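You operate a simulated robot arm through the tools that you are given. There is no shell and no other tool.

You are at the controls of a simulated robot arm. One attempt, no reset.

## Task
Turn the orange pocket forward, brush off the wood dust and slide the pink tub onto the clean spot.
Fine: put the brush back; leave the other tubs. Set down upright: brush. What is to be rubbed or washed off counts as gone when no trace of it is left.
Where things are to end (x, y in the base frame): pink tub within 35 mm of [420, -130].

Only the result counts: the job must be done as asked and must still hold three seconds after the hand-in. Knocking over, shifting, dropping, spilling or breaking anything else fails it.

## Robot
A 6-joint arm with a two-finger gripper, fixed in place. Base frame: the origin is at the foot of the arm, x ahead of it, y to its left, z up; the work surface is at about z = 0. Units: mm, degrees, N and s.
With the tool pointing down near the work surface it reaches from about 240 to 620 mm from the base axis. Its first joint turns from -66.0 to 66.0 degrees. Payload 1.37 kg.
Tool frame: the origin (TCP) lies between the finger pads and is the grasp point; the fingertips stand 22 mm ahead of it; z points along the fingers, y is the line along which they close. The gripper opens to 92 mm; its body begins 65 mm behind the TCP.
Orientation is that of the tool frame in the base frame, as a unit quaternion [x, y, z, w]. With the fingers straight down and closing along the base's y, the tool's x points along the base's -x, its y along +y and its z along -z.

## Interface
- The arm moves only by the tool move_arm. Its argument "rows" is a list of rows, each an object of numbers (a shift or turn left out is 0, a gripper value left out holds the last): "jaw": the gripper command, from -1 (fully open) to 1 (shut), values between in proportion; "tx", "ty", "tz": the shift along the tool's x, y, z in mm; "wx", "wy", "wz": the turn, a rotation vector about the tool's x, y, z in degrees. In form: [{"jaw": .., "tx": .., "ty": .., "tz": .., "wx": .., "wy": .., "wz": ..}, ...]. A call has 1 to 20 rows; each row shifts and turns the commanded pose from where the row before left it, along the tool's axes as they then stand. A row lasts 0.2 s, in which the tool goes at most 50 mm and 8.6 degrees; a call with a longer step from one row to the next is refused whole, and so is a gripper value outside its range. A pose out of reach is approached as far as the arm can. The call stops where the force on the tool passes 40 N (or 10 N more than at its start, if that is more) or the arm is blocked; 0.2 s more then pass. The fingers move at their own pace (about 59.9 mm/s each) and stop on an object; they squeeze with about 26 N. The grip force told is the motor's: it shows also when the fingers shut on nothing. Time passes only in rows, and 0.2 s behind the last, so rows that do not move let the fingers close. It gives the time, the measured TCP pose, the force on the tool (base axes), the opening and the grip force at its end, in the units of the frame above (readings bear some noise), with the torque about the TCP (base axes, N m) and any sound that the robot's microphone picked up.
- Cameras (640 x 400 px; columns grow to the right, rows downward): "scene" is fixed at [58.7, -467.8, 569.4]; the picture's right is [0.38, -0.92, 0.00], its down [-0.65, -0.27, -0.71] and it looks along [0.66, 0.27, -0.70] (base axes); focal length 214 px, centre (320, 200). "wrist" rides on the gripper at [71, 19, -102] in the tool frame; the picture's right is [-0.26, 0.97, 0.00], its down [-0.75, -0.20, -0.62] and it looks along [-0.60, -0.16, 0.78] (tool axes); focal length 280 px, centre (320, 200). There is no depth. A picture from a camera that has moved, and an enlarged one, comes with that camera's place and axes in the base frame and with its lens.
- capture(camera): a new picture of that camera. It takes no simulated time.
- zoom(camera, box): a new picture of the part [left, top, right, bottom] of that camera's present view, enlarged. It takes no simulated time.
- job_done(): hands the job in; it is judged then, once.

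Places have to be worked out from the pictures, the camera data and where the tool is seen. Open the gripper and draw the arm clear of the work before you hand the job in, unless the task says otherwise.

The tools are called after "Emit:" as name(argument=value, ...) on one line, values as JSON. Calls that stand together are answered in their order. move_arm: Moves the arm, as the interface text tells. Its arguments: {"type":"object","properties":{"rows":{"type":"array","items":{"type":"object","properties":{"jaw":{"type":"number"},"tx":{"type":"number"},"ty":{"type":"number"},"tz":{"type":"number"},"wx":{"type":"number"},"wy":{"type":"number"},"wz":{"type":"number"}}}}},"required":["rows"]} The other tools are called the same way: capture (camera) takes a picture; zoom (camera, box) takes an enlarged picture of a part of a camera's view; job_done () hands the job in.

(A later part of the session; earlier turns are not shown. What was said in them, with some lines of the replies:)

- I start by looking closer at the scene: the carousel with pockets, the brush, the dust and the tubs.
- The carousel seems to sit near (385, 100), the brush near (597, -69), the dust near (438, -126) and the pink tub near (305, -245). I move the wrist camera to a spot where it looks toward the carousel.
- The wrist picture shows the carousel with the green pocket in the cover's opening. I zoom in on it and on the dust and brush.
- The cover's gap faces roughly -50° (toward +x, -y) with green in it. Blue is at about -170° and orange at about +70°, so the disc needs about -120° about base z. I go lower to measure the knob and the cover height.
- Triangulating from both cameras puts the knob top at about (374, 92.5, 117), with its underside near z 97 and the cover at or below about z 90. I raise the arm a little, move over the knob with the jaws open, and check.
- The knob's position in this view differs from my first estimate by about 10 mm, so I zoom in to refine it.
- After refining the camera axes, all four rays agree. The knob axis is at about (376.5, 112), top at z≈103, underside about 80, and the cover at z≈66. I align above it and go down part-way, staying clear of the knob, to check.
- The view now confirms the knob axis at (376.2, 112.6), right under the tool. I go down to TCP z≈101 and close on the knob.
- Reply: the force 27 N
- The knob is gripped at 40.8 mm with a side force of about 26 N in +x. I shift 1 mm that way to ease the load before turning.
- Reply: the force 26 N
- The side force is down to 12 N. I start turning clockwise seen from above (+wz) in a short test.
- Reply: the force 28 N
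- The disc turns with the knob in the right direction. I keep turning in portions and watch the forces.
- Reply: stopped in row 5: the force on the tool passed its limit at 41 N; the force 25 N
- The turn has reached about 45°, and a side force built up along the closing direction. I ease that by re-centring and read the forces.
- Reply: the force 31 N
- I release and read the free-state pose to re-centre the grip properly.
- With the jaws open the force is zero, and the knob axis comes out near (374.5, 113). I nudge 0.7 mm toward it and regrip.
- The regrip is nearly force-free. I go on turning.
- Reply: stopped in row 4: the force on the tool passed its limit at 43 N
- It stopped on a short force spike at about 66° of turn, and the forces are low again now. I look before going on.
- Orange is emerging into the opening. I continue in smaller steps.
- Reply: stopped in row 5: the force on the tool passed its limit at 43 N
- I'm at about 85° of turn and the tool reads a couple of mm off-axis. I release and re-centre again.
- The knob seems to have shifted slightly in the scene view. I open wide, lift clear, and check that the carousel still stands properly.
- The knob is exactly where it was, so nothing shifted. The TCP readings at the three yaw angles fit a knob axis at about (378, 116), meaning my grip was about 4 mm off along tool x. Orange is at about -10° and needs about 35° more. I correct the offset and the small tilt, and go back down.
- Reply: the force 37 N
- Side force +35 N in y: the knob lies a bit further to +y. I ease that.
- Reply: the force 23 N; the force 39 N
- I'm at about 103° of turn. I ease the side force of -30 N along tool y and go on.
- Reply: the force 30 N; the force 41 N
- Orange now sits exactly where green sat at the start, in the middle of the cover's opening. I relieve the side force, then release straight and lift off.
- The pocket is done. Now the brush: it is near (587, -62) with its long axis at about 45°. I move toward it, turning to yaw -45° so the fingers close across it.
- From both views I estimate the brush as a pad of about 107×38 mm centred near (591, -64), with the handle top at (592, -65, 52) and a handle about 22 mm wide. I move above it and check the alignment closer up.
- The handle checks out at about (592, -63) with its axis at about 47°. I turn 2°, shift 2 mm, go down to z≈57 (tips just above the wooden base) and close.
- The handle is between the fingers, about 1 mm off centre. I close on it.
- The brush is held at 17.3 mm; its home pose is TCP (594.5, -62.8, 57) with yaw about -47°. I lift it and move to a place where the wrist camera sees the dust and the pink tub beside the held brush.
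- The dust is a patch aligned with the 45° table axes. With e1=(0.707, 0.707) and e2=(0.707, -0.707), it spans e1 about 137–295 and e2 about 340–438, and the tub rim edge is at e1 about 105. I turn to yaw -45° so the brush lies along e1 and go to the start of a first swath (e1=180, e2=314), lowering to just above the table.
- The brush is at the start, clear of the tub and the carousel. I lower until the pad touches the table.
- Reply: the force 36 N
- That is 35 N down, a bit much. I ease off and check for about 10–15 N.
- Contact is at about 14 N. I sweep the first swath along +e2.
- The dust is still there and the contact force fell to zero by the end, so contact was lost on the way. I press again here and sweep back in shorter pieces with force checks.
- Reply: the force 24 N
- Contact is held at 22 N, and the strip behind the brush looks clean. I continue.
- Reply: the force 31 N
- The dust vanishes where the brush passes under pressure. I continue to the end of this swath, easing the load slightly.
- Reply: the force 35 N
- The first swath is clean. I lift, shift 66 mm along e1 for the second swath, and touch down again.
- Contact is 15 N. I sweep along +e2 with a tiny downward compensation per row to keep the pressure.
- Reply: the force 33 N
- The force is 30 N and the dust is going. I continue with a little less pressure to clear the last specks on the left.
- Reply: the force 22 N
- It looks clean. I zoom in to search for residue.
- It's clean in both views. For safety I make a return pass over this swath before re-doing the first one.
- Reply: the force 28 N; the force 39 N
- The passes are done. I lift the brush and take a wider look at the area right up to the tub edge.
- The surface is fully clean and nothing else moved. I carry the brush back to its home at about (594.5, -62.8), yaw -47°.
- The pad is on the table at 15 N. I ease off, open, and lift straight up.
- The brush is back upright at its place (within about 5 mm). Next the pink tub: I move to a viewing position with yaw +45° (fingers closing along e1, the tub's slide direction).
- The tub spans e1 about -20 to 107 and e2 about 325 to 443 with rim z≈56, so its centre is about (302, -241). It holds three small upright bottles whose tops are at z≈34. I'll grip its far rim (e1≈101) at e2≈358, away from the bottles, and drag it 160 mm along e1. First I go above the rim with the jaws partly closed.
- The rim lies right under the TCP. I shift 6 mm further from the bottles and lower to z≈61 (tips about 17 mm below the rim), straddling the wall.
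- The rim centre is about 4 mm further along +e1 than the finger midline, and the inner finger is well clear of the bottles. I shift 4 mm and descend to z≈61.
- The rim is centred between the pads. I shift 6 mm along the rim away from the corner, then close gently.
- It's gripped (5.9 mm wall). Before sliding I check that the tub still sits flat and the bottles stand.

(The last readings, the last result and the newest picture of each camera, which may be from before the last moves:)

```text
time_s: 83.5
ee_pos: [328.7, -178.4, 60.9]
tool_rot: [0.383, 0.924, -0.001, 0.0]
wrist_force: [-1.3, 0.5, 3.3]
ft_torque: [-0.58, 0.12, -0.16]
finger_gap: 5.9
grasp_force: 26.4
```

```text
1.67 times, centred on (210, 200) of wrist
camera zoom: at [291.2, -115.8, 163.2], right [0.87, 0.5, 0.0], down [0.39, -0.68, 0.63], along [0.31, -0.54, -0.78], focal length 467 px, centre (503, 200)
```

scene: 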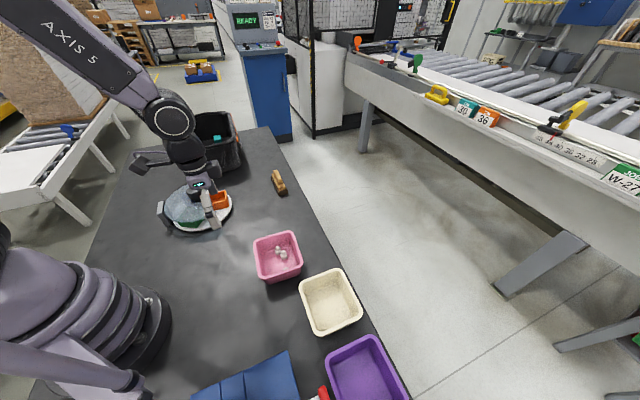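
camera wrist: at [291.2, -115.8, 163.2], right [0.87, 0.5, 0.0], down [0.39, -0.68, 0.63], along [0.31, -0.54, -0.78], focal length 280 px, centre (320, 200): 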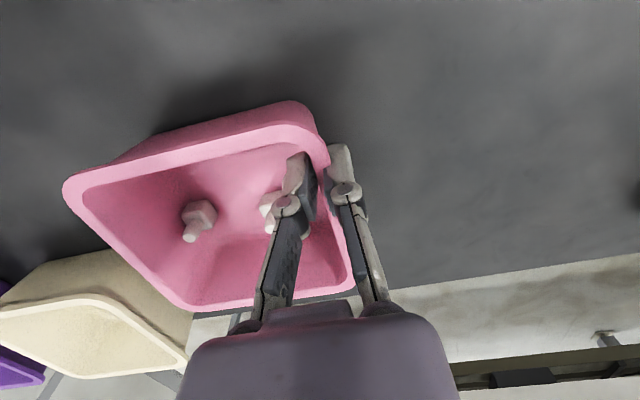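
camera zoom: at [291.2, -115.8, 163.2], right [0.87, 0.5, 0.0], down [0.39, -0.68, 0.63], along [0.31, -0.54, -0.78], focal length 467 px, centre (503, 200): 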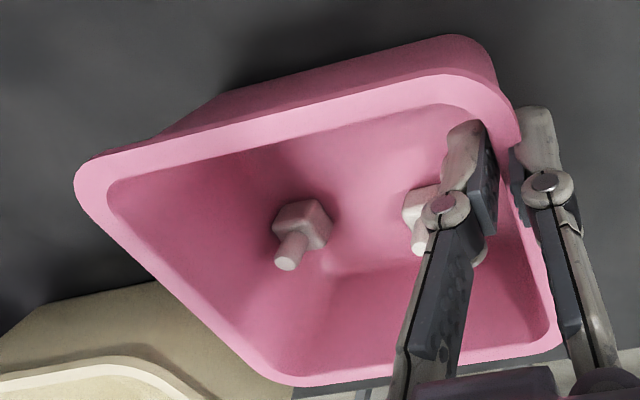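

The comparison shows the tub moved about 5 mm along e1 when gripped, without noticeable tilt, and the bottles stand. I drag it slowly along +e1 with a gentle ramp.

Emit:
move_arm(rows=[{"ty": 1}, {"ty": 2}, {"ty": 3}, {"ty": 4}, {"ty": 4}, {"ty": 4}, {"ty": 3}, {"ty": 2}, {"ty": 1}, {}])

Emit:
zoom(camera="scene", box=[226, 190, 332, 290])

Emit:
capture(camera="wrist")

```text
time_s: 85.7
ee_pos: [345.0, -161.1, 61.0]
tool_rot: [0.383, 0.924, 0.0, 0.001]
wrist_force: [-1.1, 0.6, 3.1]
ft_torque: [-0.4, 0.29, -0.07]
finger_gap: 5.9
grasp_force: 26.0
```

```text
4.00 times, centred on (279, 240) of scene
camera zoom: at [58.7, -467.8, 569.4], right [0.38, -0.92, 0.0], down [-0.65, -0.27, -0.71], along [0.66, 0.27, -0.7], focal length 858 px, centre (484, 40)
```

zoom: 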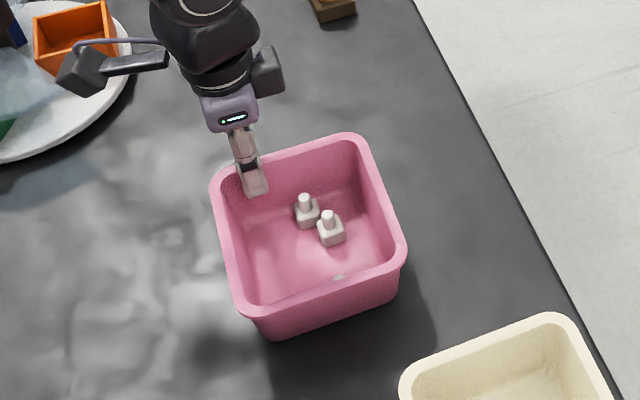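

```text
taken
camera wrist: at [308.2, -98.5, 163.2], right [0.87, 0.5, 0.0], down [0.39, -0.68, 0.63], along [0.31, -0.54, -0.78], focal length 280 px, centre (320, 200)
```

wrist: 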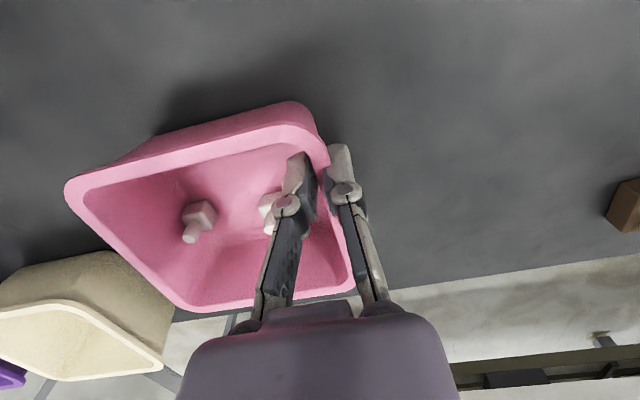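

The tub follows, with bottles upright and force small. I continue the slow drag.

Emit:
move_arm(rows=[{"ty": 1}, {"ty": 2}, {"ty": 3, "tx": -0.2}, {"ty": 4, "tx": -0.2}, {"ty": 5, "tx": -0.2}, {"ty": 6, "tx": -0.3}, {"ty": 6, "tx": -0.3}, {"ty": 6, "tx": -0.3}, {"ty": 6, "tx": -0.3}, {"ty": 6, "tx": -0.3}, {"ty": 6, "tx": -0.2}, {"ty": 5, "tx": -0.2}, {"ty": 4}, {"ty": 3}, {"ty": 2}, {"ty": 1}, {}])

Emit:
zoom(camera="scene", box=[216, 170, 322, 270])

```text
time_s: 89.3
ee_pos: [393.8, -117.2, 61.9]
tool_rot: [0.383, 0.924, 0.0, 0.001]
wrist_force: [-1.0, -0.6, 3.4]
ft_torque: [-0.39, 0.35, -0.04]
finger_gap: 6.1
grasp_force: 25.9
```

```text
4.00 times, centred on (269, 220) of scene
camera zoom: at [58.7, -467.8, 569.4], right [0.38, -0.92, 0.0], down [-0.65, -0.27, -0.71], along [0.66, 0.27, -0.7], focal length 858 px, centre (524, 120)
```

zoom: 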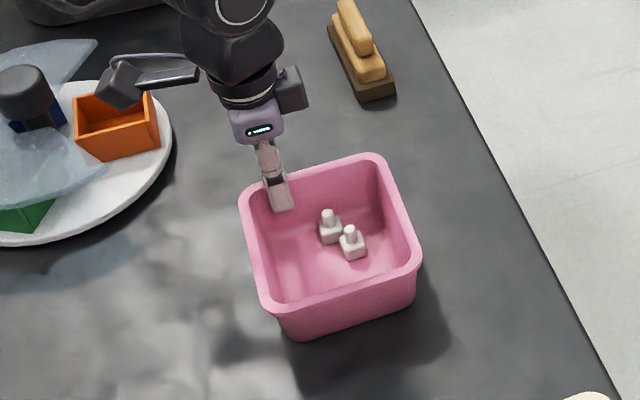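

Emit:
move_arm(rows=[{"ty": 1}, {"ty": 2}, {"ty": 3, "tx": -0.2}, {"ty": 4, "tx": -0.2}, {"ty": 5, "tx": -0.2}, {"ty": 6, "tx": -0.3}, {"ty": 6, "tx": -0.3}, {"ty": 6, "tx": -0.3}, {"ty": 6, "tx": -0.3}, {"ty": 6, "tx": -0.3}, {"ty": 6, "tx": -0.2}, {"ty": 5, "tx": -0.2}, {"ty": 4}, {"ty": 3}, {"ty": 2}, {"ty": 1}, {}])

Emit:
zoom(camera="scene", box=[206, 150, 312, 250])

Emit:
capture(camera="wrist")

```text
time_s: 92.9
ee_pos: [440.2, -71.5, 61.9]
tool_rot: [0.383, 0.924, 0.0, 0.0]
wrist_force: [-1.6, -1.4, 3.1]
ft_torque: [-0.37, 0.37, -0.01]
finger_gap: 6.1
grasp_force: 26.4
```

```text
4.00 times, centred on (259, 200) of scene
camera zoom: at [58.7, -467.8, 569.4], right [0.38, -0.92, 0.0], down [-0.65, -0.27, -0.71], along [0.66, 0.27, -0.7], focal length 858 px, centre (564, 200)
```

zoom: 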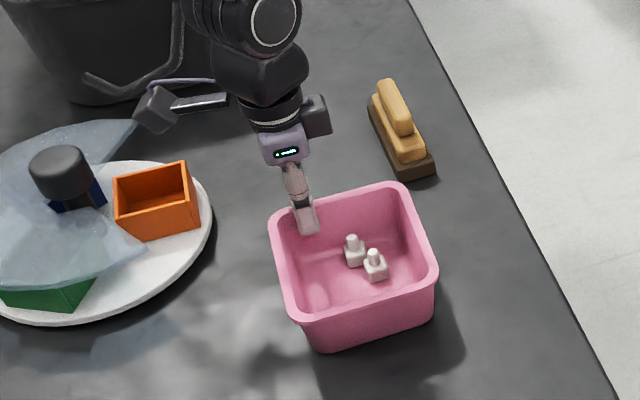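

```text
taken
camera wrist: at [404.4, -8.5, 163.2], right [0.87, 0.5, 0.0], down [0.39, -0.68, 0.63], along [0.31, -0.54, -0.78], focal length 280 px, centre (320, 200)
```

wrist: 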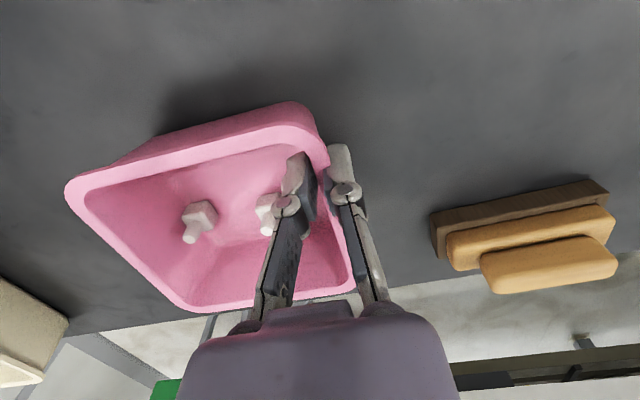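

The estimated tub centre is now (417–421, -130 to -132), on target. I open gently in small steps and lift straight up.

Emit:
move_arm(rows=[{"jaw": 0.87}, {"jaw": 0.85}, {"jaw": 0.82}, {"jaw": 0.78}, {"jaw": 0.7}, {"jaw": 0.6}, {"jaw": 0.45}, {"jaw": 0.3}, {}, {"tz": -5}, {"tz": -10}, {"tz": -20}, {"tz": -30}, {"tz": -40}, {}])

Emit:
zoom(camera="scene", box=[206, 150, 312, 250])

Emit:
capture(camera="wrist")

```text
time_s: 96.1
ee_pos: [441.3, -71.4, 168.1]
tool_rot: [0.383, 0.924, 0.0, 0.002]
wrist_force: [0.4, 0.0, 0.4]
ft_torque: [0.01, 0.04, -0.01]
finger_gap: 32.2
grasp_force: 0.0
```

```text
4.00 times, centred on (259, 200) of scene
camera zoom: at [58.7, -467.8, 569.4], right [0.38, -0.92, 0.0], down [-0.65, -0.27, -0.71], along [0.66, 0.27, -0.7], focal length 858 px, centre (564, 200)
```

zoom: 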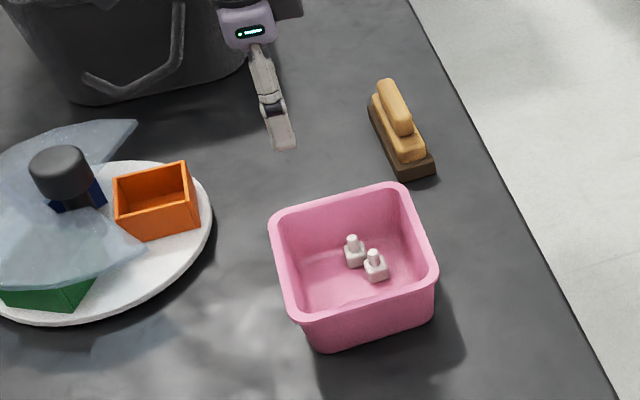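

```text
taken
camera wrist: at [404.1, -9.1, 269.5], right [0.87, 0.5, 0.0], down [0.39, -0.68, 0.63], along [0.31, -0.54, -0.78], focal length 280 px, centre (320, 200)
```

wrist: 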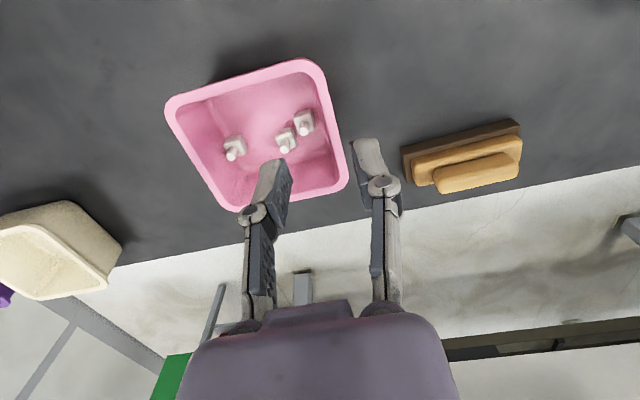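

The tub stands on the clean spot with all three bottles upright. I open fully, draw the arm up and away, and take final pictures.

Emit:
move_arm(rows=[{"tz": -40}, {"tz": -45}, {"tz": -45, "jaw": -1}, {"tz": -45}, {"tz": -25}, {"tx": 30}, {"tx": 30}, {}])

Emit:
capture(camera="scene")

Emit:
zoom(camera="scene", box=[140, 160, 340, 285])

Emit:
capture(camera="wrist")

```text
time_s: 97.9
ee_pos: [398.5, -28.9, 367.4]
tool_rot: [0.383, 0.924, 0.001, 0.001]
wrist_force: [0.4, 0.4, -0.5]
ft_torque: [0.01, 0.03, -0.03]
finger_gap: 92.4
grasp_force: 0.1
```

```text
taken
```

scene: 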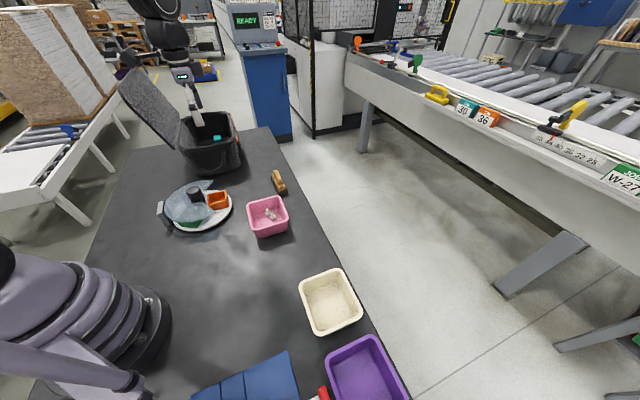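

```text
3.20 times, centred on (240, 222) of scene
camera zoom: at [58.7, -467.8, 569.4], right [0.39, -0.92, 0.0], down [-0.65, -0.27, -0.71], along [0.66, 0.27, -0.7], focal length 686 px, centre (576, 128)
```

zoom: 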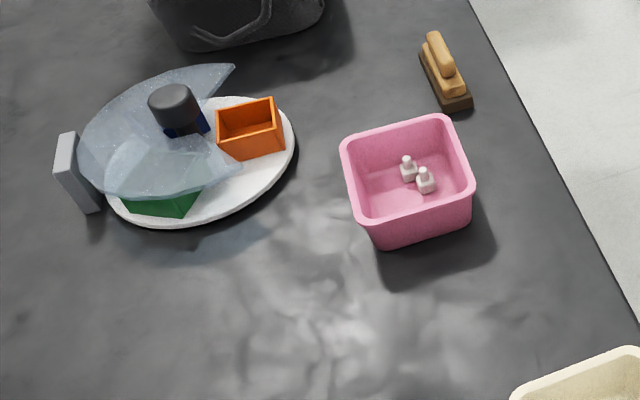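

```text
taken
camera wrist: at [361.3, 34.5, 467.7], right [0.87, 0.5, 0.0], down [0.39, -0.68, 0.63], along [0.31, -0.54, -0.78], focal length 280 px, centre (320, 200)
```

wrist: 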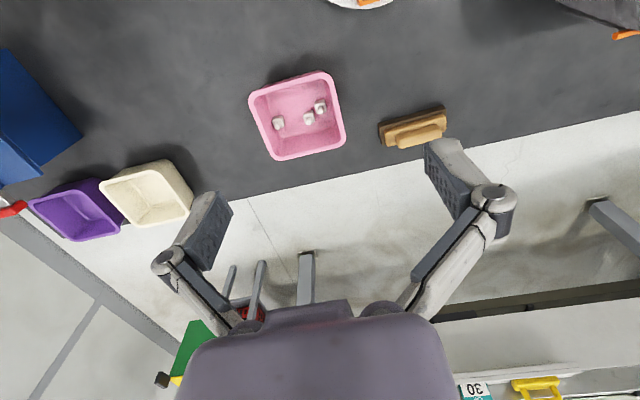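

The final pictures show orange in the cover's opening, the table clean, the brush upright at its old place and the pink tub at about (417, -129) with its bottles standing. The other tubs are untouched and the arm is clear with its gripper open, so I hand the job in.

Emit:
job_done()

```text
The job is handed in.
```

I turned the orange pocket forward, brushed the wood dust off, and slid the pink tub onto the clean spot. The job is handed in, but I haven't seen the verdict yet.

- **Orange pocket:** I turned the disc about 120° clockwise by its knob. Orange now sits in the middle of the cover's opening, where green was at the start, and the carousel itself did not move.
- **Wood dust:** I swept the whole patch, most of it twice. Close-ups from both cameras show no trace left.
- **Pink tub:** Its centre is at about (417, -129) by my estimate, roughly 3 mm from the target. The three small bottles inside are still standing.
- **Brush:** It is back at its old place, upright, within about 5 mm of where it started.
- **Everything else:** The cream and purple tubs were not touched. The gripper is open and the arm is clear of the work.
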